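You operate a simulated robot arm through the tools that you are given. There is no shell and no other tool.

The job below is to be done with a simulated robot arm. You get a single attempt, and the scene is never put back.

Task
Move the blue trainer's blown fuse to the small red bin.
Fine: switch off and pull the trainer's plug first; slide the fuse cover shut again; leave the trainer's switches, dial and link. Set down upright: cream fuse. Where these are worked on the way, their far stop is far enough and under half their travel is too little: fuse cover.
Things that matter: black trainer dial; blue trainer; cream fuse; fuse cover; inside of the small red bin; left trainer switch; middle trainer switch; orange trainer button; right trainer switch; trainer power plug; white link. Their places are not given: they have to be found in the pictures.

The check looks at the end state, three seconds after you hand in, the way a careful person would. Anything else that was tipped, shoved, dropped, spilled or broken makes it a failure. Lids that push on must go on centred and level and be pressed home; caps that screw on are set level and turned clockwise until they are tight.

Robot
A 6-joint arm with a two-finger gripper, fixed in place. Base frame: the origin is at the foot of the arm, x ahead of it, y to its left, z up. Units: mm, degrees, N and s.
Its first joint turns from -166.0 to 166.0 degrees. Payload 2.54 kg.
The TCP is the grasp point between the finger pads, 30 mm short of the fingertips. In the tool frame z runs along the fingers and y along their closing line. Largest opening 116 mm; the body of the gripper starts 95 mm behind the TCP.
Orientation is told as [roll, pitch, yaw] about the base's x, y, z axes, in that order, counted from this pose: with the fingers straight down and closing along the base's y, the tool's x points along the base's -x, its y along +y and its z along -z.

Tools
- The arm moves only by the tool nudge_tool. Its argument "increments" is one flat list of numbers, 7 for each row, row after row: the turn, a rotation vector about the tool's x, y, z in degrees, then the shift along the tool's x, y, z in mm, then the gripper command, from -1 (shut) to 1 (fully open), values between in proportion. In form: [rx, ry, rz, dx, dy, dz, fingers, rx, ry, rz, dx, dy, dz, fingers, ...]. A call has 1 to 20 rows; each row is the pose to reach, as a shift and turn from the pose commanded when the call began, along the tool's axes at that moment. Rows are played at 5 a second. More than 50 mm and 8.6 degrees between two rows, or a gripper value outside its range, and nothing of the call is played. A pose out of reach is approached as far as the arm can. The call stops where the force on the tool passes 40 N (or 10 N more than at its start, if that is more) or the arm is blocked; 0.2 s more then pass. Each finger travels about 72 mm/s and halts on what it meets, pressing with about 35 N; the grip force reading is that of the motor and also rises with nothing between the fingers. The clock runs only during rows and for 0.2 s after the last one: add rows that repeat a pose to give the fingers time. It gives the time, the measured TCP pose, the force on the tool (base axes), the opening and the grip force at its end, in the units of the frame above (readings bear some noise), with the torque about the TCP (base axes, N m) and any sound that the robot's microphone picked up, and new pictures: "views" is both (left out), scene, wrist or none.
- Cameras (640 x 400 px; columns grow to the right, rows downward): "scene" is fixed at [234.5, 508.4, 1406]; the picture's right is [-0.11, -0.99, 0.00], its down [-0.89, 0.10, -0.44] and it looks along [0.44, -0.05, -0.90] (base axes); focal length 267 px, centre (320, 200). "wrist" rides on the gripper at [69, -15, -122] in the tool frame; the picture's right is [0.21, 0.98, 0.00], its down [-0.83, 0.18, -0.53] and it looks along [-0.52, 0.11, 0.85] (tool axes); focal length 251 px, centre (320, 200).
- measure_at(camera, pixels): for up to 12 pixels [column, row] of the newest picture of that camera ("zoom" is the newest enlarged one), the place [x, y, z] in the base frame of the surface seen there, good to about 2 mm, but the place of the scene camera against the robot may be out by one fixed shift of up to 25 mm in any direction. The clock stands still meanwhile.
- zoom(camera, box): a new picture of the part [left, top, right, bottom] of that camera's present view, enlarged. The clock stands still meanwhile.
- job_done(): hands the job in; it is judged then, once.

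Open the gripper and draw the arm clear of the work before you hand the job in, unless the task says otherwise.

The tools are called after "Emit:" as a command line: name --argument value ..., lists and objects as JSON in quotes. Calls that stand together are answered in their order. nudge_tool: Moves the arm, as the interface text tells. Its arguments: {"type":"object","properties":{"increments":{"type":"array"},"views":{"type":"string","enum":["both","scene","wrist","none"]}},"required":["increments"]} The other tools are called the same way: measure_at (camera, pixels) gives the place of the surface under pixels of a picture; zoom (camera, box) takes an enlarged picture of a part of a camera's view; job_done () hands the job in.

At the start:

```text
clock: 0.0
ee_pos: [372.8, 333.1, 1116.0]
tcp_rot: [0.2, -0.1, 0.2]
force: [0.3, 0.2, -0.2]
torque: [-0.01, 0.0, 0.0]
opening: 116.1
grip_force: 0.0
```

scene: 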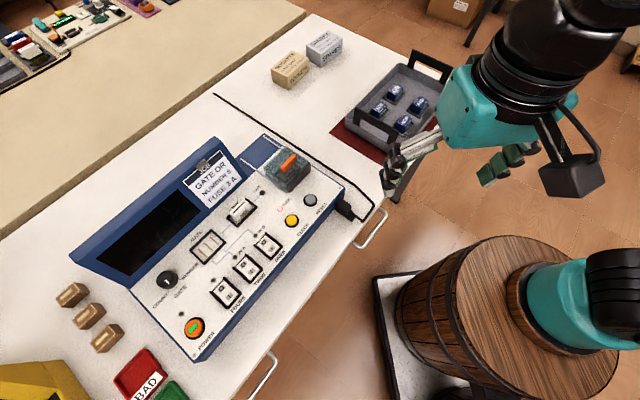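
wrist: 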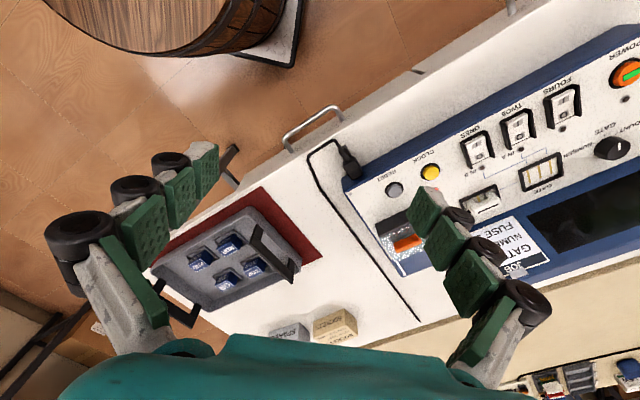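

The scene picture shows the blue trainer at about (200, 260), with a fuse-cover block near (287, 172), a plug near (350, 205), and a red bin near (140, 372). I zoom in on these to see the details.

Emit:
zoom --camera "scene" --box '[220, 120, 400, 240]'

Emit:
zoom --camera "scene" --box '[60, 220, 300, 400]'

Emit:
zoom --camera "wrist" --box '[300, 100, 640, 300]'

```text
3.33 times, centred on (310, 180) of scene
```

zoom: 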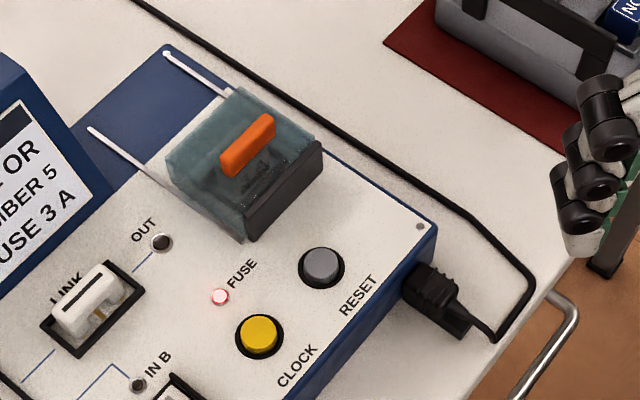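

```text
2.22 times, centred on (180, 310) of scene
```

zoom: 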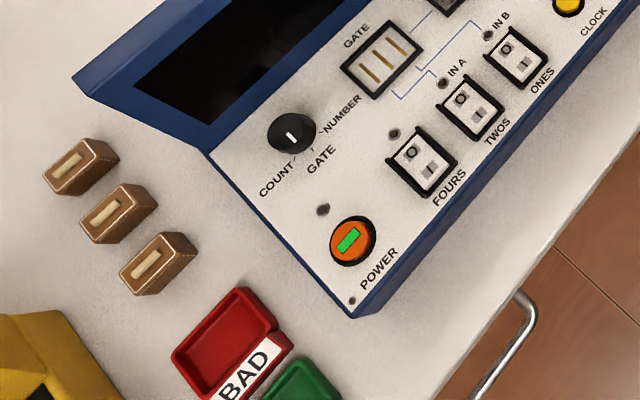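

```text
1.88 times, centred on (470, 200) of wrist
```

zoom: 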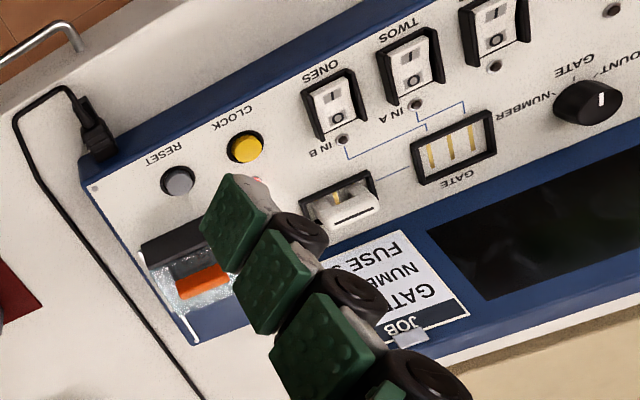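

The power button (orange, with green lit strip) is at about (194, 327) in the scene picture, the plug at (350, 205). I measure the main points with both cameras, so I can compare the two.

Emit:
measure_at --camera "scene" --pixels '[[194, 327], [291, 220], [310, 200], [289, 161], [345, 205], [356, 213], [140, 368], [167, 279], [240, 210], [337, 187], [197, 352], [110, 345]]'

Emit:
measure_at --camera "wrist" --pixels '[[628, 72], [430, 172], [394, 190], [407, 243], [349, 165], [347, 155], [611, 148], [484, 204], [350, 193], [395, 222], [385, 262], [404, 281]]'

```text
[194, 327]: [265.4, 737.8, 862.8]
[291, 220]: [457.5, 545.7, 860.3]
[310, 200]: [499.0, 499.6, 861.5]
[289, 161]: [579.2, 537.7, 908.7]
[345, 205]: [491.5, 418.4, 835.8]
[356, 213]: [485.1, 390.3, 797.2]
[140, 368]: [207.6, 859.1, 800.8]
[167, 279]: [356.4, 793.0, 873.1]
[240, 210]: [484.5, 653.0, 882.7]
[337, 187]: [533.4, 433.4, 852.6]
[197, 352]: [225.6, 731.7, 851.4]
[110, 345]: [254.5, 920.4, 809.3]
```

```text
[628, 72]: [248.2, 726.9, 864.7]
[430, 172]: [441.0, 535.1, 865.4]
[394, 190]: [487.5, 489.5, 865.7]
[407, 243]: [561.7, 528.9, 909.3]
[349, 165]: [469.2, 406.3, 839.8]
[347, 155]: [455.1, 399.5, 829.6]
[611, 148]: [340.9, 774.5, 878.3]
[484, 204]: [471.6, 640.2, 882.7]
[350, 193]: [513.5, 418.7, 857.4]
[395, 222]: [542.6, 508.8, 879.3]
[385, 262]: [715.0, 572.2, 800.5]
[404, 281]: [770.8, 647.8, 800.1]
```

Comparing clock, reset and power between the cameras, the scene camera is out by about (+16, +11, -3) mm. The trainer's front edge runs along about (0.71, -0.71). I move the arm above the plug and cover end, with yaw -45, to see them close up with the wrist camera.

Emit:
nudge_tool --increments '[0, 0, 6.43, -8, 15, 16.5, 1, 0, 0, 12.86, -16, 31, 33, 1, 0, 0, 19.3, -24, 46, 50, 1, 0, 0, 25.7, -33, 61, 66, 1, 0, 0, 32.1, -41, 76, 83, 1, 0, 0, 38.6, -49, 92, 99, 1, 0, 0, 45, -57, 107, 116, 1, 0, 0, 45, -57, 107, 116, 1]' --views "both"

```text
clock: 1.8
ee_pos: [428.7, 438.4, 999.7]
tcp_rot: [-0.1, 0.1, -45.0]
force: [-0.2, 0.4, 0.0]
torque: [0.03, -0.02, -0.03]
opening: 116.2
grip_force: 0.0
```

scene: 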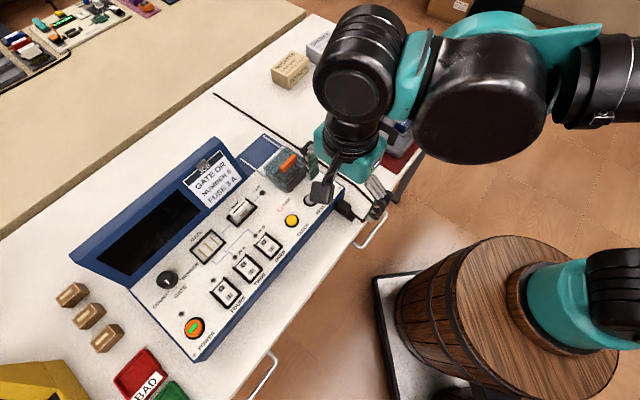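
wrist: 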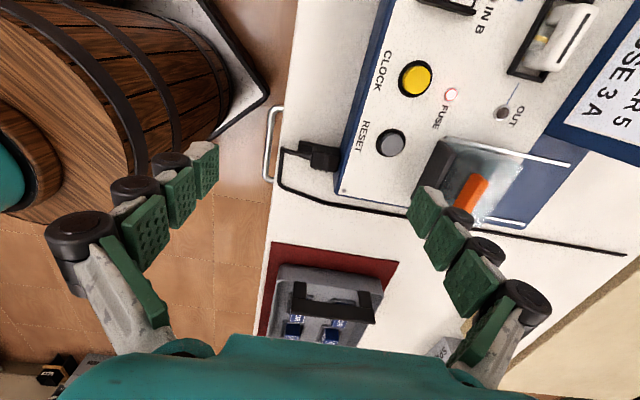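

The wrist view now shows the plug near (318, 155) and the fuse cover near (470, 190). I enlarge both and measure.

Emit:
zoom --camera "wrist" --box '[260, 110, 420, 230]'

Emit:
zoom --camera "wrist" --box '[400, 110, 600, 250]'

Emit:
measure_at --camera "wrist" --pixels '[[318, 155], [328, 157], [310, 147], [296, 155], [340, 188], [345, 170], [470, 200], [473, 143], [440, 140], [423, 178], [570, 163], [526, 225]]'

```text
3.33 times, centred on (340, 170) of wrist
```

zoom: 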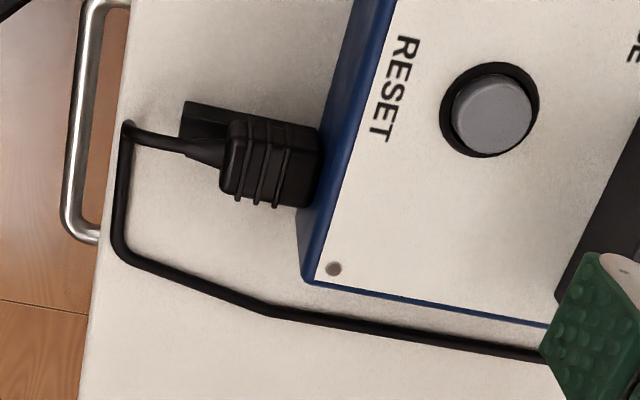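

```text
2.86 times, centred on (500, 180) of wrist
```

zoom: 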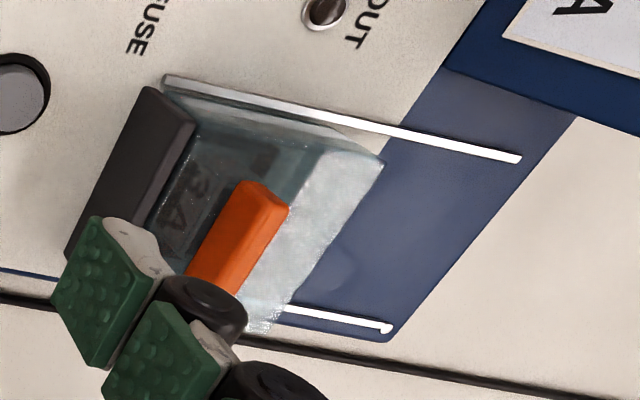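

```text
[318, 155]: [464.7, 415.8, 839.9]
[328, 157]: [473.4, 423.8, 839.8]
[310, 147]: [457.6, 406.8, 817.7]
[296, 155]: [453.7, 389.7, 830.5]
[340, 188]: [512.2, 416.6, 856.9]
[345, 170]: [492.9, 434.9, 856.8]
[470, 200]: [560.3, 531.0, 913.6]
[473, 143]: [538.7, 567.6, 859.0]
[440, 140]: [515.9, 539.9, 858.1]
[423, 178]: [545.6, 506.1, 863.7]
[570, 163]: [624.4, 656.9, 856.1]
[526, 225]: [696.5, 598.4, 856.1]
```

The plug sticks out of the trainer's front face toward the table edge, so it must be pulled along (-0.71, -0.71). I measure the plug's outline, the table edge, the cable and the panel in the wrist view.

Emit:
measure_at --camera "wrist" --pixels '[[312, 158], [334, 148], [331, 170], [336, 160], [300, 158], [286, 160], [282, 175], [330, 205], [283, 130], [276, 230], [342, 184], [372, 140]]'

Emit:
measure_at --camera "scene" --pixels '[[184, 318], [203, 336], [194, 327], [205, 345], [130, 360], [155, 362], [140, 375], [128, 378], [72, 295], [107, 337], [150, 385], [165, 372]]'

```text
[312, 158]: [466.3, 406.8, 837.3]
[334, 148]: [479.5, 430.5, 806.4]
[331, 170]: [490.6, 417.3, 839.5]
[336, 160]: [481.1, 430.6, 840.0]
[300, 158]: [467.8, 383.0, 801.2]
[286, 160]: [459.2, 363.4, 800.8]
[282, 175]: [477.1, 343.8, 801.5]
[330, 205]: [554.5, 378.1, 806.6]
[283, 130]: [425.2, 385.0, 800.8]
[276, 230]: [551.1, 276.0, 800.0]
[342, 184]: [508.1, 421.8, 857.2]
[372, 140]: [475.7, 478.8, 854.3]
```

```text
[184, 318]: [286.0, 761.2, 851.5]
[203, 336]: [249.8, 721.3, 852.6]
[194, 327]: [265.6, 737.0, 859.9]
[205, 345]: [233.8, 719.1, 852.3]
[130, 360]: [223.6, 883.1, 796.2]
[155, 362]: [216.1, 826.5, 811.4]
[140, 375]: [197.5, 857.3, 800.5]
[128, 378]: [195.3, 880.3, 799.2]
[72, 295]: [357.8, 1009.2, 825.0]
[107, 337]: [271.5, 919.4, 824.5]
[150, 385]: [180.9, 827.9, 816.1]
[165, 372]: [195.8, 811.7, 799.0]
```

Front face is at about v = 655 mm along (0.71, 0.71), and the plug is about 40 mm long with its top at z 840. First the power button: I travel at z 1000 to above it at about (248, 727).

Emit:
nudge_tool --increments '[0, 0, 0, 41, 9, 0, 1, 0, 0, 0, 83, 19, 0, 1, 0, 0, 0, 124, 28, 0, 1, 0, 0, 0, 166, 38, 0, 1, 0, 0, 0, 207, 48, 0, 1, 0, 0, 0, 249, 57, 0, 1, 0, 0, 0, 290, 67, 0, 1, 0, 0, 0, 331.5, 76.4, 0, 1, 0, 0, 0, 331.5, 76.4, 0, 1, 0, 0, 0, 331.5, 76.4, 0, 1]' --views "both"

```text
clock: 4.0
ee_pos: [246.1, 726.4, 1000.7]
tcp_rot: [0.0, 0.0, -44.9]
force: [-0.6, -0.3, 0.2]
torque: [-0.02, 0.0, 0.01]
opening: 115.9
grip_force: 0.0
```

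scene: 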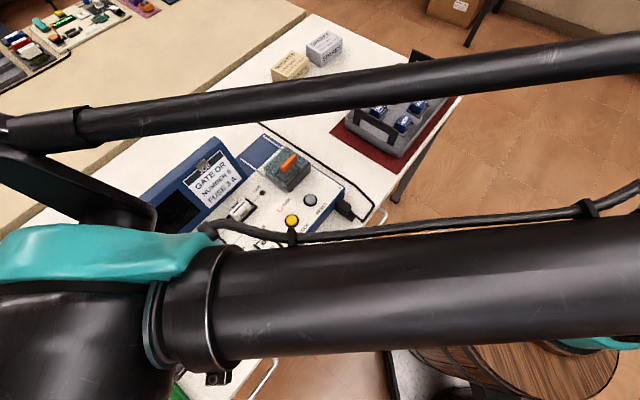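
wrist: 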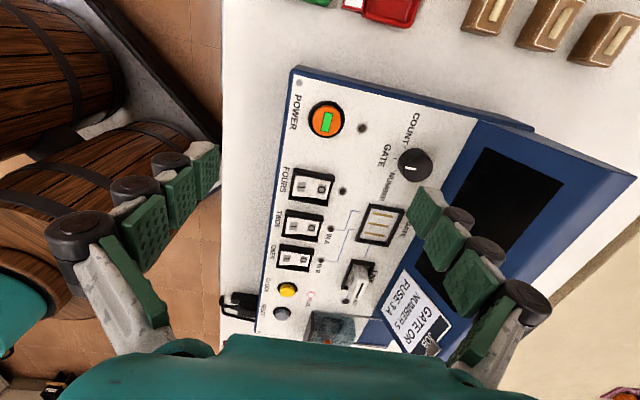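

The orange power button is at (326, 119) in the wrist view, the red bin near (390, 10). I enlarge and measure the button and surroundings.

Emit:
zoom --camera "wrist" --box '[270, 60, 430, 180]'

Emit:
measure_at --camera "wrist" --pixels '[[326, 119], [312, 119], [341, 119], [326, 104], [326, 135], [361, 128], [415, 165], [296, 80], [620, 178], [530, 130], [390, 10], [300, 68]]'

```text
3.33 times, centred on (350, 120) of wrist
```

zoom: 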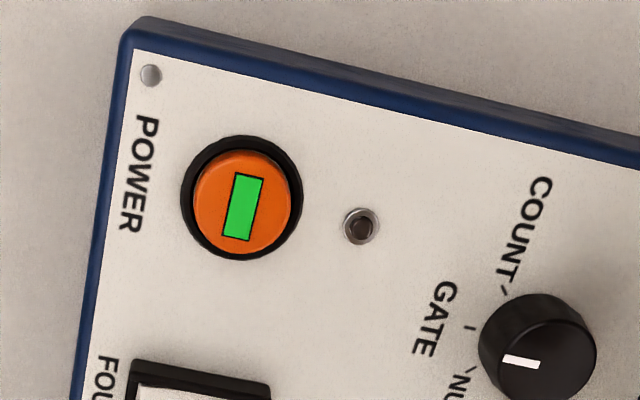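

```text
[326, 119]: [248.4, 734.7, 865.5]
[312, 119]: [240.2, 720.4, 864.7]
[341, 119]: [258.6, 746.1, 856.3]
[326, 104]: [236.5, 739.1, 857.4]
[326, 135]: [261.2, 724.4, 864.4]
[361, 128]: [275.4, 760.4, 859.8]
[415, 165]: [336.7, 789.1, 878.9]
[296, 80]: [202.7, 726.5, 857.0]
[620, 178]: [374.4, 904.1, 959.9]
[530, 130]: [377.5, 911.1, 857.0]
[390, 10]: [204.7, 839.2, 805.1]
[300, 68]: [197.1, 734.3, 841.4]
```

The button's centre is at about (249, 733, 865), about 32 mm across. I shut the fingers and go down to 10 mm above it.

Emit:
nudge_tool --increments '[0, 0, 0, 1, 3, 20, -1, 0, 0, 0, 2.6, 6.7, 45, -1, 0, 0, 0, 2.6, 6.7, 65, -1, 0, 0, 0, 2.6, 6.7, 80, -1, 0, 0, 0, 2.6, 6.7, 94, -1, 0, 0, 0, 2.6, 6.7, 94, -1]' --views "wrist"

```text
clock: 5.4
ee_pos: [252.3, 734.4, 907.7]
tcp_rot: [0.0, 0.0, -45.0]
force: [-0.5, -0.1, 0.2]
torque: [-0.02, 0.0, 0.01]
opening: 0.0
grip_force: 28.7
```

wrist: 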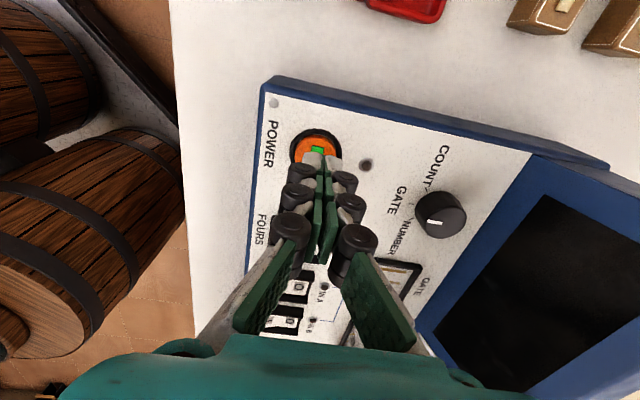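

The shut fingertips stand over the button at about (322, 160). I enlarge to check the alignment before pressing.

Emit:
zoom --camera "wrist" --box '[260, 100, 400, 190]'

Emit:
measure_at --camera "wrist" --pixels '[[318, 140], [311, 158], [332, 158], [300, 145], [334, 143], [317, 150], [308, 152], [338, 150]]'

```text
4.44 times, centred on (330, 145) of wrist
```

zoom: 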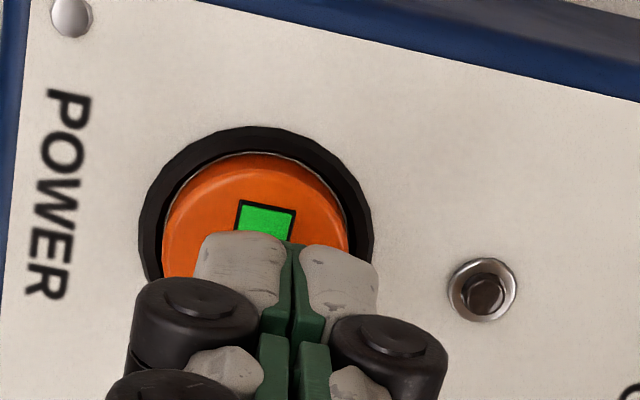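

```text
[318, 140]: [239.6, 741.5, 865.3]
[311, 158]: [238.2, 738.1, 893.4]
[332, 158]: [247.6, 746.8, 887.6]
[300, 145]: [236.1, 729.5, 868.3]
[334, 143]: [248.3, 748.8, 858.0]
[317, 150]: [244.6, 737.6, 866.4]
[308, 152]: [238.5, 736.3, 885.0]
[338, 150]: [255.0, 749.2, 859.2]
```

The tips sit slightly toward +y of the tool relative to the button's middle, so I shift 3 mm back and press down in small steps, then look at force and sound.

Emit:
nudge_tool --increments '[0, 0, 0, 0, -3, 4, -1, 0, 0, 0, 0, -3, 9, -1, 0, 0, 0, 0, -3, 12, -1, 0, 0, 0, 0, -3, 14, -1, 0, 0, 0, 0, -3, 15.5, -1, 0, 0, 0, 0, -3, 17, -1]' --views "wrist"

```text
clock: 6.8
ee_pos: [250.8, 732.3, 889.7]
tcp_rot: [0.1, 0.0, -44.8]
force: [0.2, -0.2, 1.7]
torque: [-0.01, 0.0, -0.01]
opening: 6.0
grip_force: 28.8
```

wrist: 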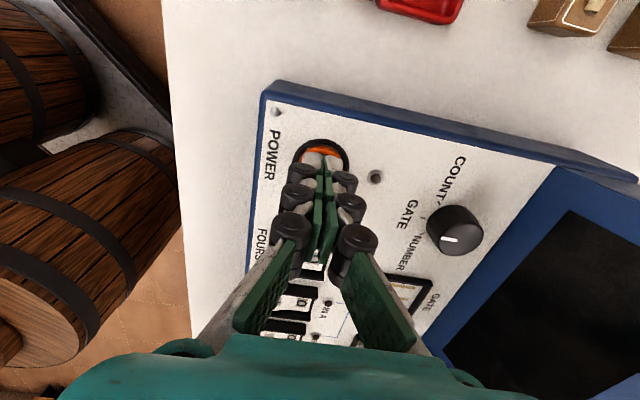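

The force is only 1.7 N with the tips at about z 860 and the opening reads 6 mm. I enlarge the tip area to see what happened.

Emit:
zoom --camera "wrist" --box '[260, 110, 400, 200]'

```text
4.44 times, centred on (330, 155) of wrist
```

zoom: 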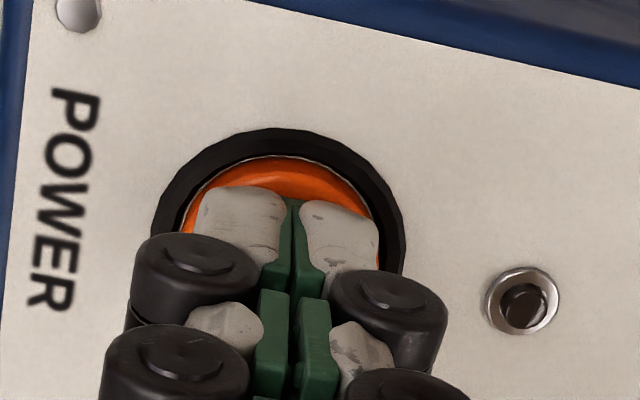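

The button is depressed in its ring. I lift 40 mm straight up to see whether the green light went out.

Emit:
nudge_tool --increments '[0, 0, 0, 0, 0, -10, -1, 0, 0, 0, 0, 0, -30, -1, 0, 0, 0, 20, 0, -60, -1, 0, 0, 0, 20, 0, -60, -1]' --views "wrist"

Emit:
zoom --camera "wrist" --box '[260, 60, 420, 180]'

```text
clock: 7.8
ee_pos: [234.7, 748.4, 948.4]
tcp_rot: [0.0, -0.1, -44.9]
force: [0.5, 0.5, -0.5]
torque: [0.03, 0.01, 0.02]
opening: 0.1
grip_force: 28.4
```

wrist: 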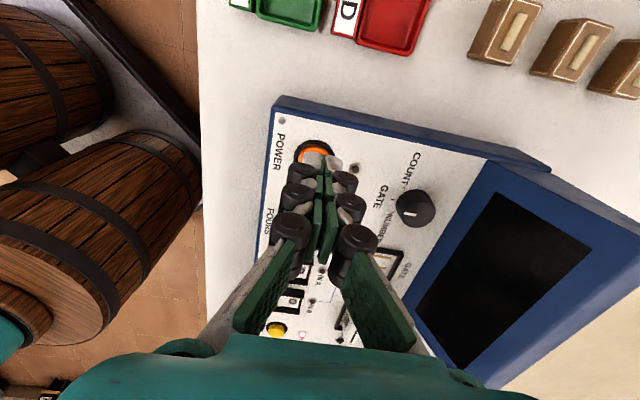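

```text
3.33 times, centred on (340, 120) of wrist
```

zoom: 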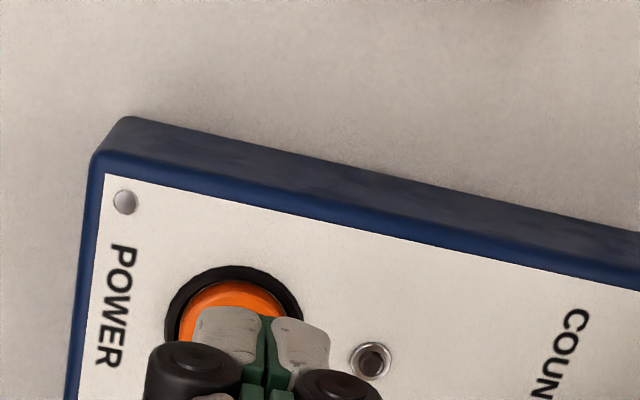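

The fingers still hide the button's middle. I back off toward the trainer's right and up, opening the fingers, to see the button and the bin.

Emit:
nudge_tool --increments '[0, 0, 0, -10, 0, -25, 0, 0, 0, 0, -20, 0, -50, 1, 0, 0, 0, -25, 0, -55, 1, 0, 0, 0, -25, 0, -55, 1, 0, 0, 0, -25, 0, -55, 1]' --views "wrist"

Emit:
zoom --camera "wrist" --box '[260, 60, 420, 180]'

Emit:
zoom --camera "wrist" --box '[300, 0, 500, 80]'

```text
clock: 9.0
ee_pos: [253.5, 728.6, 1003.2]
tcp_rot: [0.1, 0.0, -45.0]
force: [0.0, -0.3, 0.2]
torque: [0.03, 0.0, -0.01]
opening: 116.1
grip_force: 0.1
```

wrist: 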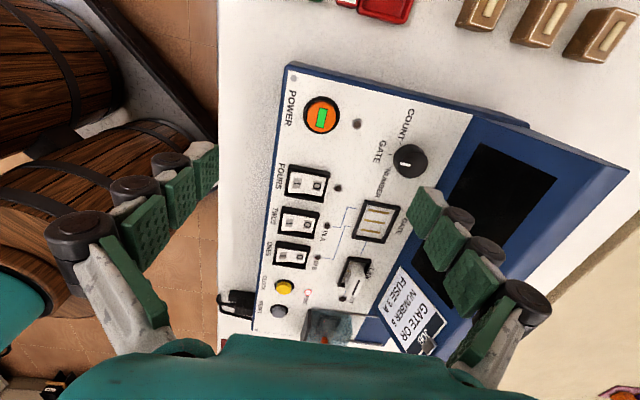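

```text
3.33 times, centred on (340, 120) of wrist
```

zoom: 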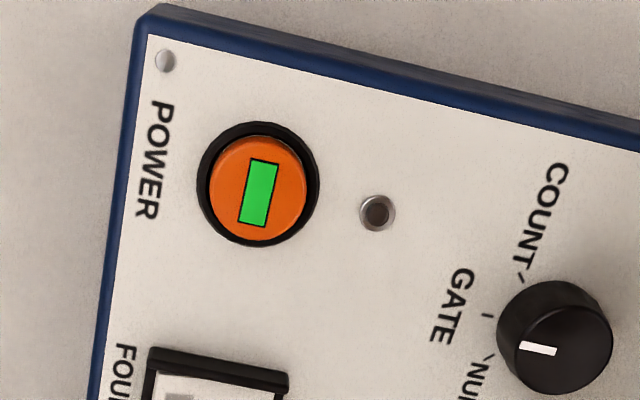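

```text
3.20 times, centred on (400, 40) of wrist
```

zoom: 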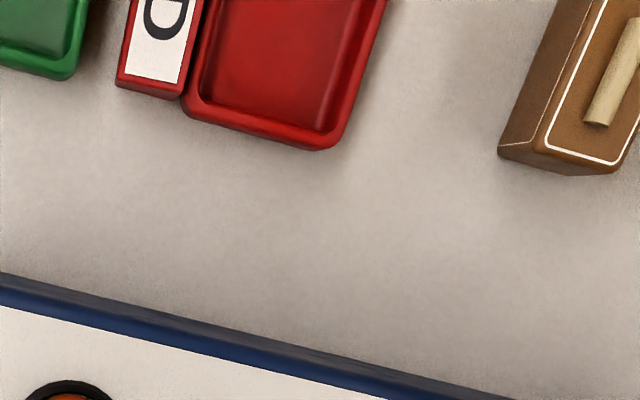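

The button's strip still looks green. I measure the button's height and enlarge the fuse lamp to see whether the power state changed.

Emit:
measure_at --camera "wrist" --pixels '[[321, 116], [316, 122], [326, 108], [321, 131], [357, 124], [300, 110]]'

Emit:
zoom --camera "wrist" --box '[250, 260, 400, 350]'

```text
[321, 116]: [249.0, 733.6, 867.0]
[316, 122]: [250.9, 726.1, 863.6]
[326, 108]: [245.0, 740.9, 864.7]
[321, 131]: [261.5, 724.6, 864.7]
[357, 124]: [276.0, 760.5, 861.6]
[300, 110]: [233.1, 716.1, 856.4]
```

```text
4.27 times, centred on (325, 305) of wrist
```

zoom: 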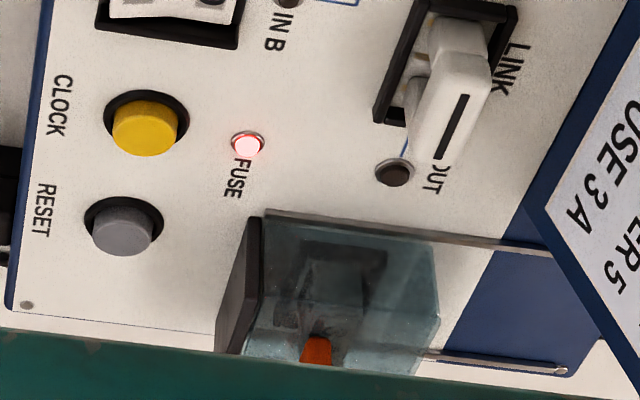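

The button sprang back and the lamp is still lit, so the press was too shallow. I go back over the button's middle with shut fingers and press deeper in 1 mm steps, watching for force or a click.

Emit:
nudge_tool --increments '[0, 0, 0, 3, 0, 30, -1, 0, 0, 0, 5.9, 0.3, 60, -1, 0, 0, 0, 5.9, 0.3, 80, -1, 0, 0, 0, 5.9, 0.3, 95, -1, 0, 0, 0, 5.9, 0.3, 103, -1, 0, 0, 0, 5.9, 0.3, 108, -1, 0, 0, 0, 5.9, 0.3, 111, -1, 0, 0, 0, 5.9, 0.3, 113, -1, 0, 0, 0, 5.9, 0.3, 114, -1, 0, 0, 0, 5.9, 0.3, 115, -1, 0, 0, 0, 5.9, 0.3, 116, -1, 0, 0, 0, 5.9, 0.3, 116, -1]' --views "wrist"

```text
clock: 11.6
ee_pos: [249.3, 731.7, 887.0]
tcp_rot: [0.0, 0.0, -44.9]
force: [-0.5, -0.1, 2.4]
torque: [-0.04, 0.0, 0.03]
opening: 6.0
grip_force: 28.5
heard: click
```

wrist: 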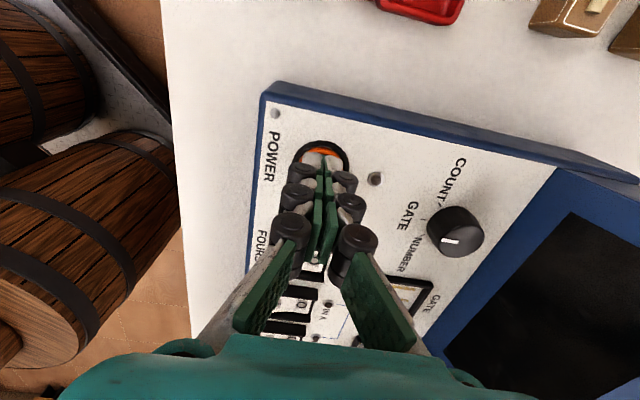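

A click was heard this time. I lift off and open the fingers to check that the light is out.

Emit:
nudge_tool --increments '[0, 0, 0, 0, 0, -8, -1, 0, 0, 0, 0, 0, -30, -1, 0, 0, 0, 0, 0, -65, 0, 0, 0, 0, 0, 0, -100, 1, 0, 0, 0, 0, 0, -113, 1, 0, 0, 0, 0, 0, -113, 1, 0, 0, 0, 0, 0, -113, 1]' --views "wrist"

Emit:
zoom --camera "wrist" --box '[260, 60, 420, 180]'

Emit:
zoom --camera "wrist" --box '[250, 260, 400, 350]'

Emit:
measure_at --camera "wrist" --pixels '[[321, 116], [326, 119]]'

```text
clock: 13.2
ee_pos: [250.1, 732.4, 1000.6]
tcp_rot: [0.0, 0.0, -44.9]
force: [-0.7, 0.1, 0.1]
torque: [-0.01, -0.04, 0.02]
opening: 116.1
grip_force: 0.2
```

wrist: 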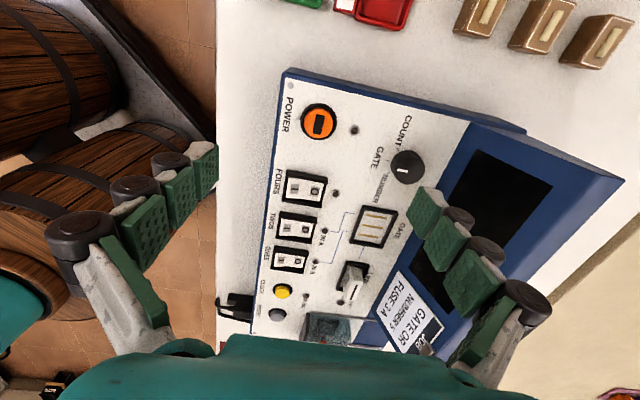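

```text
3.33 times, centred on (340, 120) of wrist
```

zoom: 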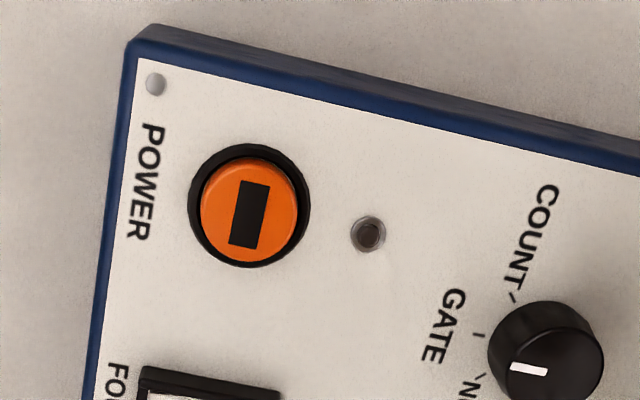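

```text
4.27 times, centred on (325, 305) of wrist
```

zoom: 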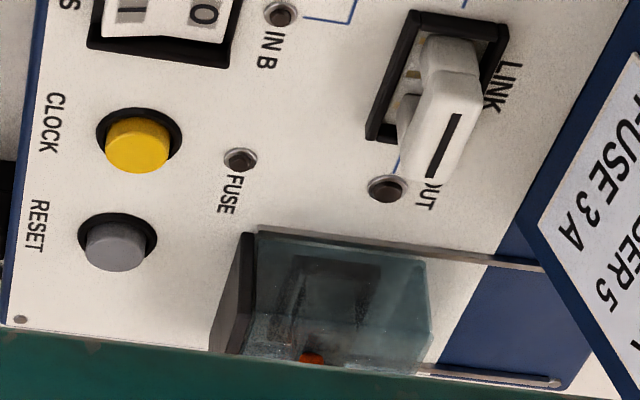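

```text
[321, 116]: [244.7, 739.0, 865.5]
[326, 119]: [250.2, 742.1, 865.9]
```

The power strip is dark and the fuse lamp is out: the trainer is off. While here, I move 90 mm toward the bin to measure its inside with the wrist camera.

Emit:
nudge_tool --increments '[0, 0, 0, 45, 0, 0, 1, 0, 0, 0, 90, 0, 0, 1, 0, 0, 0, 90, 0, 0, 1]' --views "wrist"

Emit:
zoom --camera "wrist" --box '[250, 30, 450, 150]'

```text
clock: 14.0
ee_pos: [186.6, 797.0, 1001.2]
tcp_rot: [0.0, 0.0, -44.9]
force: [-0.8, -0.2, 0.4]
torque: [-0.02, -0.05, 0.0]
opening: 116.1
grip_force: 0.0
```

wrist: 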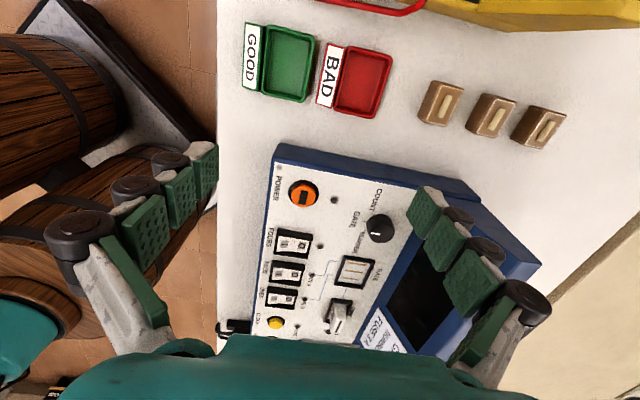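

```text
3.20 times, centred on (350, 90) of wrist
```

zoom: 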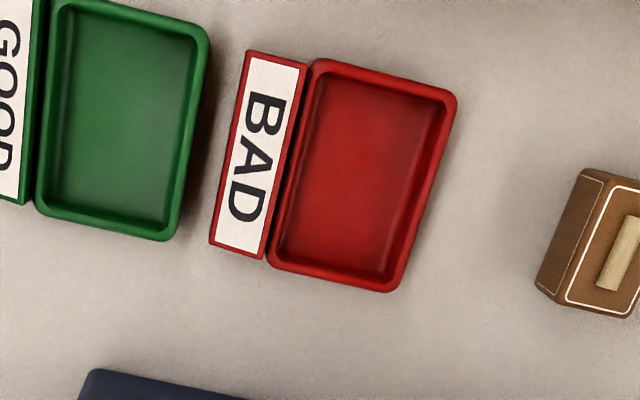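

The red BAD bin is clear in the zoom. I measure its inner floor, rim corners and a spare fuse for size.

Emit:
measure_at --camera "zoom" --pixels '[[362, 175], [330, 95], [430, 105], [295, 240], [385, 270], [320, 65], [452, 98], [275, 255], [392, 287], [275, 110], [240, 230], [625, 200]]'

Emit:
measure_at --camera "wrist" --pixels '[[433, 85], [458, 92], [430, 122], [455, 125], [441, 104], [447, 104], [490, 120], [538, 127]]'

```text
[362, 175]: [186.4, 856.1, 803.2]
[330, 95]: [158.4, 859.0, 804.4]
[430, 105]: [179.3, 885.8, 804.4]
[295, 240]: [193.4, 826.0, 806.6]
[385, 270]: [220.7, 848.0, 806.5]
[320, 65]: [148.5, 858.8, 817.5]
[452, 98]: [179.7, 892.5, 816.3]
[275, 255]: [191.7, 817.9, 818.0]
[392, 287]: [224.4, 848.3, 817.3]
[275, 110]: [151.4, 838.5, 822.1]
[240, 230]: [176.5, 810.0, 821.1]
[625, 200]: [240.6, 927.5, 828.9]
```

```text
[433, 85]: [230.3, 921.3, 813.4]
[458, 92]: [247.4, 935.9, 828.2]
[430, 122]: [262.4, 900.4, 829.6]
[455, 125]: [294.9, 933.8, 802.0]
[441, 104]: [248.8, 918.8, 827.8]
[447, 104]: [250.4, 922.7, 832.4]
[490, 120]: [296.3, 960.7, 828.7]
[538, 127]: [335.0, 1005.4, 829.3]
```

The bin's rim is at z 817, its floor at z 803, and its middle at about (186, 854). Now I go to the plug: travel to above (477, 417) while turning to yaw +45, so the fingers close along the trainer's length.

Emit:
nudge_tool --increments '[0, 0, -7.5, -39.5, -5.3, 0, 1, 0, 0, -15, -79, -10.6, 0, 1, 0, 0, -22.5, -118.4, -15.9, 0, 1, 0, 0, -30, -157.9, -21.2, 0, 1, 0, 0, -37.5, -197.4, -26.5, 0, 1, 0, 0, -45, -236.9, -31.8, 0, 1, 0, 0, -52.5, -276.3, -37.1, 0, 1, 0, 0, -60, -315.8, -42.4, 0, 1, 0, 0, -67.5, -355.3, -47.7, 10, 1, 0, 0, -75, -394.8, -53, 20, 1, 0, 0, -82.5, -434.2, -58.3, 30, 0.5, 0, 0, -90, -473.7, -63.6, 40, -0.05, 0, 0, -90, -473.7, -63.6, 40, -0.05, 0, 0, -90, -473.7, -63.6, 40, -0.05]' --views "both"

```text
clock: 17.0
ee_pos: [479.1, 415.1, 960.5]
tcp_rot: [0.0, 0.1, 45.0]
force: [-0.1, -0.3, 0.6]
torque: [-0.01, -0.03, 0.02]
opening: 55.4
grip_force: 0.1
```

scene: 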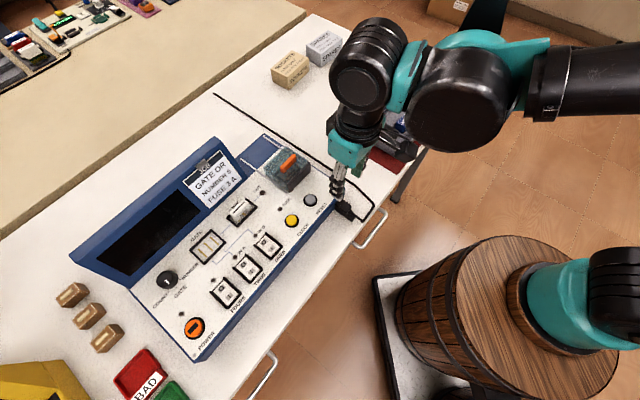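
wrist: 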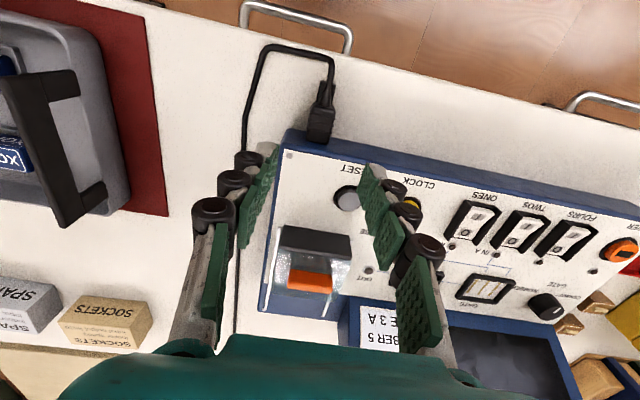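

The plug is at (320, 122), centred between the fingers. I enlarge and measure it.

Emit:
zoom --camera "wrist" --box '[250, 60, 410, 160]'

Emit:
zoom --camera "wrist" --box '[240, 200, 400, 330]'

Emit:
measure_at --camera "wrist" --pixels '[[320, 122], [310, 122], [330, 122], [320, 112], [320, 134], [308, 112], [334, 112], [324, 100], [330, 85], [328, 60], [310, 283], [290, 158]]'

```text
4.00 times, centred on (330, 110) of wrist
```

zoom: 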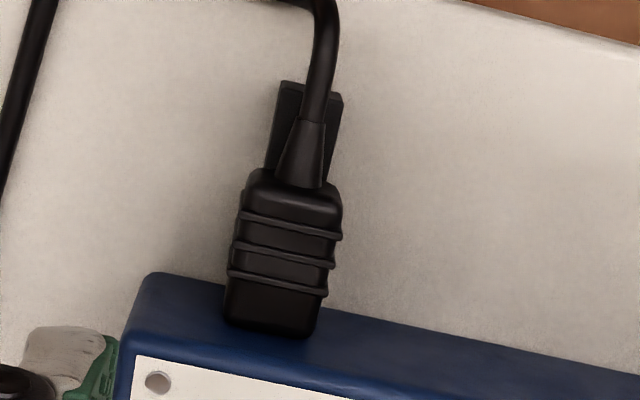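

```text
3.08 times, centred on (320, 265) of wrist
```

zoom: 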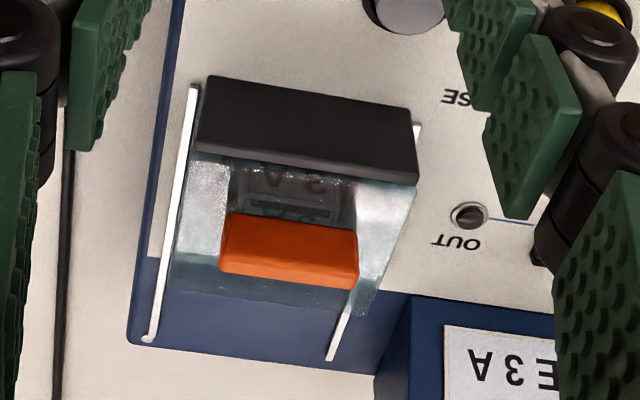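

```text
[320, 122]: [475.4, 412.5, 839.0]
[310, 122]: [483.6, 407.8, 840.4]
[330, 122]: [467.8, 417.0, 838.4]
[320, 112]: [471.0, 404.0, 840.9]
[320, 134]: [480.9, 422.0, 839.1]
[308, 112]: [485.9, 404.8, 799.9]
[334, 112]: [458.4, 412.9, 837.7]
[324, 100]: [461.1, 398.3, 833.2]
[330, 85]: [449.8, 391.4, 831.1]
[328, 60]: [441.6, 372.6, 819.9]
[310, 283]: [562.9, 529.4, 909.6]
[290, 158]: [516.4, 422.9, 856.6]
```

There is a dark flat piece under the cable behind the plug at about (321, 88). I measure it, and the fuse cover's features, before gripping the plug.

Emit:
measure_at --camera "wrist" --pixels '[[321, 88], [334, 94], [322, 82], [318, 100], [335, 86], [315, 110], [300, 230], [340, 240], [300, 255], [285, 300], [278, 305], [312, 292]]'

Emit:
zoom --camera "wrist" --box '[295, 70, 355, 110]'

```text
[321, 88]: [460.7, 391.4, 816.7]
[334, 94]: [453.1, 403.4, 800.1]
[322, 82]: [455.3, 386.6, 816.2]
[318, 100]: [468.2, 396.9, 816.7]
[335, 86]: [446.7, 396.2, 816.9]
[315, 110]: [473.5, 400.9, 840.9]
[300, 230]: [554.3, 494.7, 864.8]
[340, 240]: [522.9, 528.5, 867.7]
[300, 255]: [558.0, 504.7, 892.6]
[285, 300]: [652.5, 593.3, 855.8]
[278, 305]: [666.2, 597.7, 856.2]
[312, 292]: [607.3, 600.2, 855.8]
```

```text
10.00 times, centred on (325, 90) of wrist
```

zoom: 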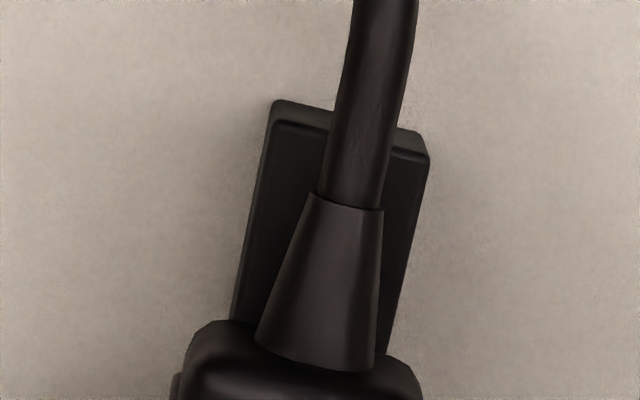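

The dark piece is a support shelf with its top at z 817, so the plug rests at z 817 to 840 and will slide along it. I go down around the plug at TCP z 835 with a 55 mm opening, then close.

Emit:
nudge_tool --increments '[0, 0, 0, 4.2, 1.3, 30, -0.05, 0, 0, 0, 4.2, 1.3, 65, -0.05, 0, 0, 0, 4.2, 1.3, 95, -0.05, 0, 0, 0, 4.2, 1.3, 115, -0.05, 0, 0, 0, 4.2, 1.3, 125, -0.05, 0, 0, 0, 4.2, 1.3, 125, -0.05]' --views "both"

```text
clock: 18.4
ee_pos: [472.1, 413.3, 836.0]
tcp_rot: [0.0, 0.0, 45.1]
force: [0.5, -0.1, -0.3]
torque: [0.04, 0.02, 0.01]
opening: 55.0
grip_force: 0.0
```

scene: 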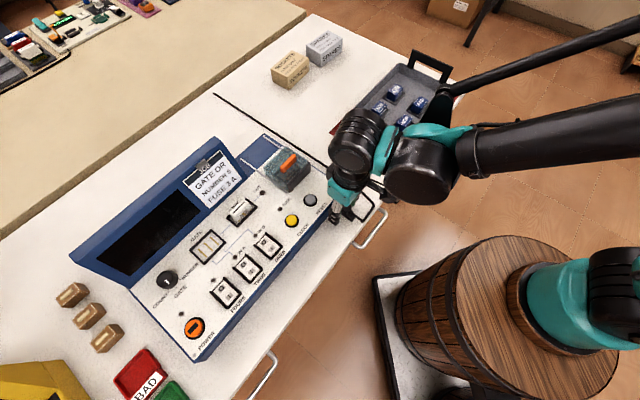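
wrist: 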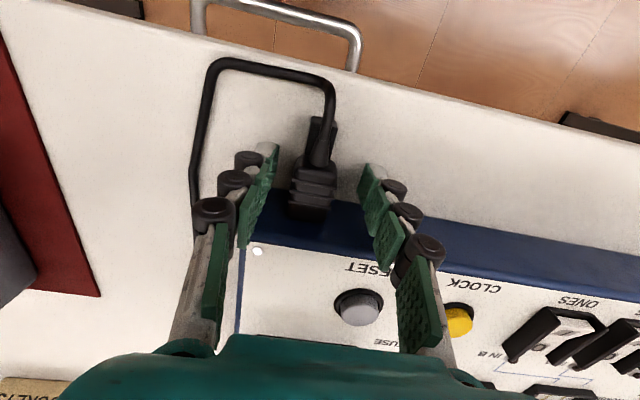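

The plug lies between the fingers. I close on it.

Emit:
nudge_tool --increments '[0, 0, 0, 0, 0, 0, -1, 0, 0, 0, 0, 0, 0, -1, 0, 0, 0, 0, 0, 0, -1, 0, 0, 0, 0, 0, 0, -1]' --views "wrist"

```text
clock: 19.3
ee_pos: [473.8, 410.7, 836.4]
tcp_rot: [-0.3, -0.1, 44.9]
force: [11.6, -12.3, -5.8]
torque: [-0.01, -0.09, 0.1]
opening: 22.0
grip_force: 45.2
stopped in row 4: the force on the tool passed its limit at 41 N (the readings are from after the stop); the commanded pose is now the measured one
```

wrist: 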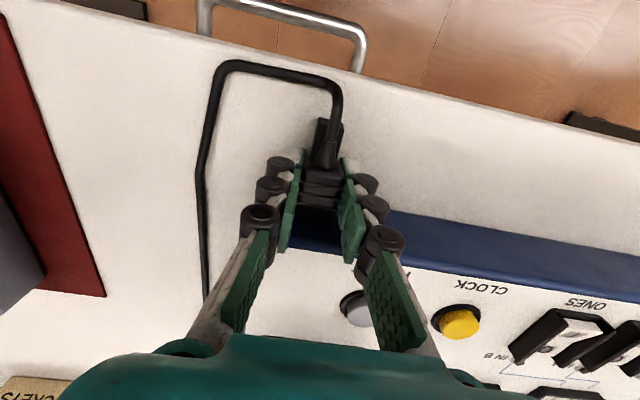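

The grip holds (opening 22) but the tool is pushed about 17 N toward +u, so the plug's middle lies slightly to that side. I ease the tool 1.5 mm that way to relax the side force.

Emit:
nudge_tool --increments '[0, 0, 0, 0, -0.8, 0, -1, 0, 0, 0, 0, -1.5, 0, -1, 0, 0, 0, 0, -1.5, 0, -1]' --views "none"

```text
clock: 20.1
ee_pos: [474.8, 411.2, 835.9]
tcp_rot: [-0.2, 0.0, 44.8]
force: [8.2, -9.5, 1.5]
torque: [-0.17, 0.06, 0.08]
opening: 21.7
grip_force: 45.2
```

Side force has dropped to about 12 N. I ease another 2 mm the same way.

Emit:
nudge_tool --increments '[0, 0, 0, 0, -1, 0, -1, 0, 0, 0, 0, -2, 0, -1, 0, 0, 0, 0, -2, 0, -1]' --views "none"

```text
clock: 20.9
ee_pos: [474.2, 411.7, 836.4]
tcp_rot: [-0.1, -0.1, 45.0]
force: [-10.6, 9.9, -1.2]
torque: [0.31, 0.11, 0.05]
opening: 21.8
grip_force: 45.2
```

It overshot slightly, so I go back 1 mm and then pull straight out along (-0.71, -0.71), which is tool +x, in 2 to 3 mm steps.

Emit:
nudge_tool --increments '[0, 0, 0, 0, 1, 0, -1, 0, 0, 0, 0, 1, 0, -1, 0, 0, 0, 1.5, 1, 0, -1, 0, 0, 0, 3, 1, 0, -1, 0, 0, 0, 5, 1, 0, -1, 0, 0, 0, 7, 1, 0, -1, 0, 0, 0, 9, 1, 0, -1, 0, 0, 0, 11, 1, 0, -1, 0, 0, 0, 14, 1, 0, -1, 0, 0, 0, 17, 1, 0, -1, 0, 0, 0, 20, 1, 0, -1]' --views "wrist"

```text
clock: 23.3
ee_pos: [460.8, 397.0, 836.1]
tcp_rot: [-0.3, -0.1, 44.9]
force: [-13.1, 12.8, 0.0]
torque: [0.14, 0.33, 0.07]
opening: 21.8
grip_force: 45.1
```

wrist: 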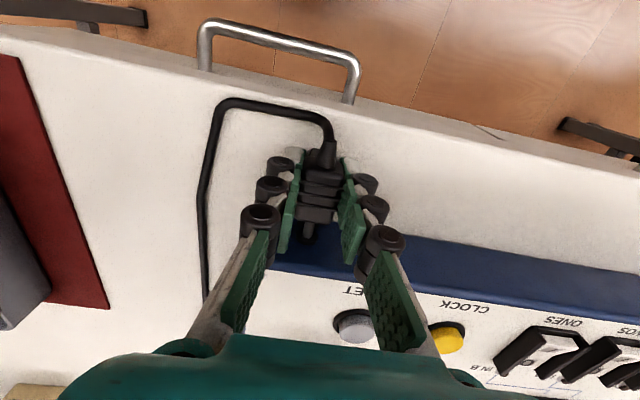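

The plug has come about 20 mm and a stub shows at (308, 228). I enlarge to see whether it is clear of the socket.

Emit:
zoom --camera "wrist" --box '[260, 120, 380, 260]'

Emit:
measure_at --camera "wrist" --pixels '[[308, 228], [312, 212], [320, 185], [308, 238], [318, 240], [326, 150]]'

```text
2.86 times, centred on (320, 190) of wrist
```

zoom: 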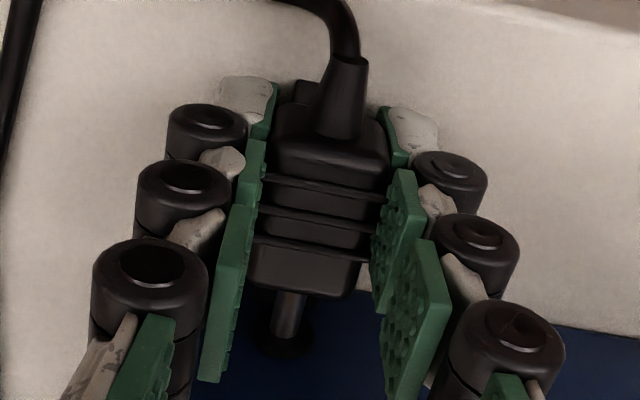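

```text
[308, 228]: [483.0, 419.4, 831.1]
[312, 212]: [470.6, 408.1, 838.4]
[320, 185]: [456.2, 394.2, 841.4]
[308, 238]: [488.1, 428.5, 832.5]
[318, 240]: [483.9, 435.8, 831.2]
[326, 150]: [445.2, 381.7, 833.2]
```

The single pin is still reaching into the socket. I relieve the side force by 1 mm and pull on another 8 mm.

Emit:
nudge_tool --increments '[0, 0, 0, 0, 1, 0, -1, 0, 0, 0, 2, 1, 0, -1, 0, 0, 0, 4, 1, 0, -1, 0, 0, 0, 6, 1, 0, -1, 0, 0, 0, 8, 1, 0, -1, 0, 0, 0, 8, 1, 0, -1]' --views "wrist"

Emit:
zoom --camera "wrist" --box '[260, 120, 380, 260]'

```text
clock: 24.7
ee_pos: [456.3, 393.4, 836.5]
tcp_rot: [-0.2, -0.2, 44.8]
force: [21.0, 32.7, -0.1]
torque: [0.45, -0.24, 0.0]
opening: 21.8
grip_force: 45.1
```

wrist: 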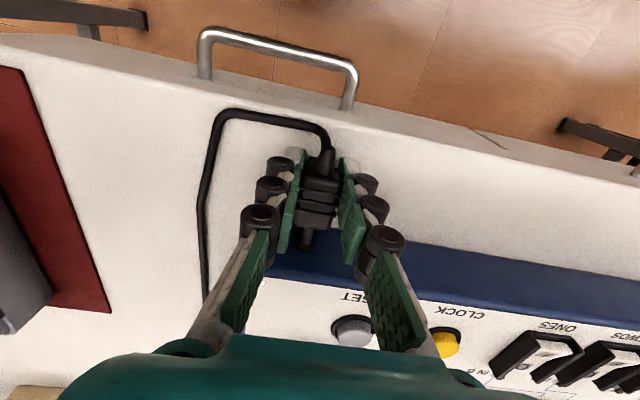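

```text
2.86 times, centred on (320, 190) of wrist
```

zoom: 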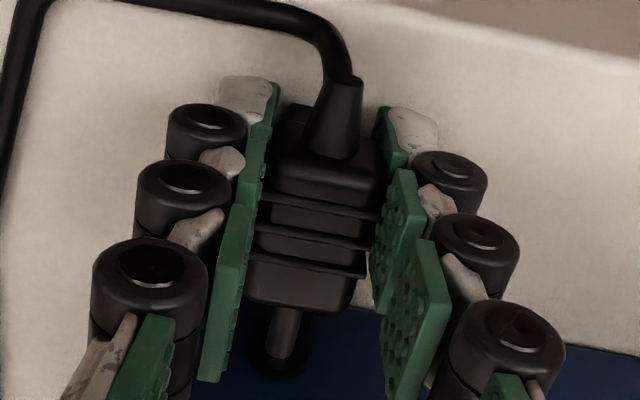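

The pull now meets about 38 N along the pulling line after 25.6 mm, having slid freely before, so it seems to be at a stop. I check that the trainer itself has not moved by measuring its front edge and the lamp screws.

Emit:
measure_at --camera "wrist" --pixels '[[350, 330], [275, 272], [300, 272], [480, 300], [560, 310], [306, 248], [318, 250], [308, 236]]'

Emit:
measure_at --camera "scene" --pixels '[[194, 327], [291, 220], [289, 161], [337, 187], [167, 279], [240, 210], [205, 345], [184, 318]]'

```text
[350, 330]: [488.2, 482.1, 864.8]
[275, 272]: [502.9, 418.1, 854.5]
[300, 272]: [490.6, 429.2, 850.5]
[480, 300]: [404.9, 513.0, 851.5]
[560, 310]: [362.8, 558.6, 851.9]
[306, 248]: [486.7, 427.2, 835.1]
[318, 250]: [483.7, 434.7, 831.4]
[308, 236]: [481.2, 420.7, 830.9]
```

```text
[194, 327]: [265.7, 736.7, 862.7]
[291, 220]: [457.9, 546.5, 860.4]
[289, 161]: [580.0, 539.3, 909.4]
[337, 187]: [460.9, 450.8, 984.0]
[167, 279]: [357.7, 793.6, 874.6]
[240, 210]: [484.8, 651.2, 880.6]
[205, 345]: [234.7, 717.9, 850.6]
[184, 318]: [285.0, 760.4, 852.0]
```

The trainer has not moved, and the plug is at a hard stop after about 25 mm of free sliding, so it is pulled out fully. I back off 2 mm to unload, then open slightly to 36 mm.

Emit:
nudge_tool --increments '[0, 0, 0, -1, 0.3, 0, -1, 0, 0, 0, -2, 0.5, 0, -1, 0, 0, 0, -2, 0.5, 0, -1, 0, 0, 0, -2, 0.5, 0, -0.38, 0, 0, 0, -2, 0.5, 0, -0.38, 0, 0, 0, -2, 0.5, 0, -0.38]' --views "wrist"

Emit:
zoom --camera "wrist" --box '[260, 120, 380, 260]'

```text
clock: 26.1
ee_pos: [455.8, 392.7, 836.7]
tcp_rot: [-0.1, 0.0, 44.9]
force: [-0.1, 0.0, -0.3]
torque: [0.03, -0.02, 0.02]
opening: 35.9
grip_force: 0.1
```

wrist: 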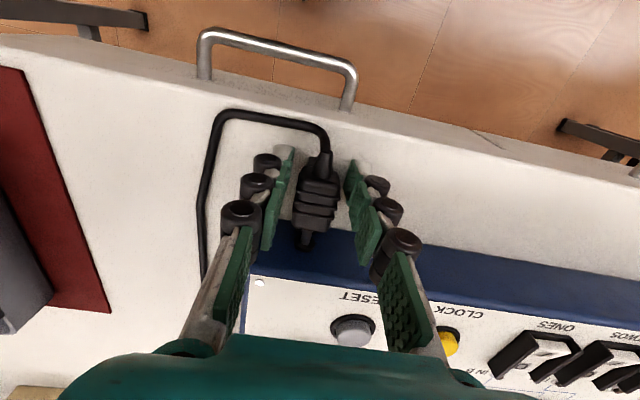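

```text
2.86 times, centred on (320, 190) of wrist
```

zoom: 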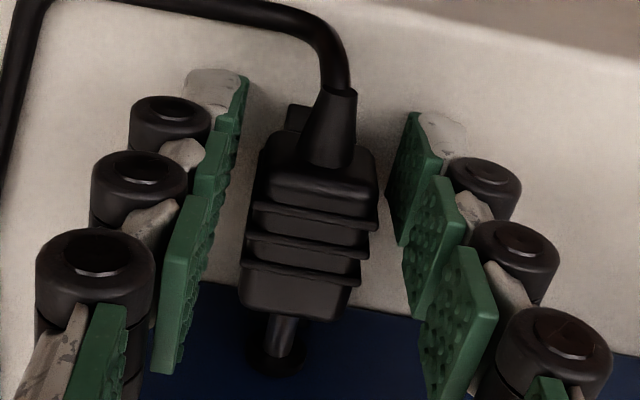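

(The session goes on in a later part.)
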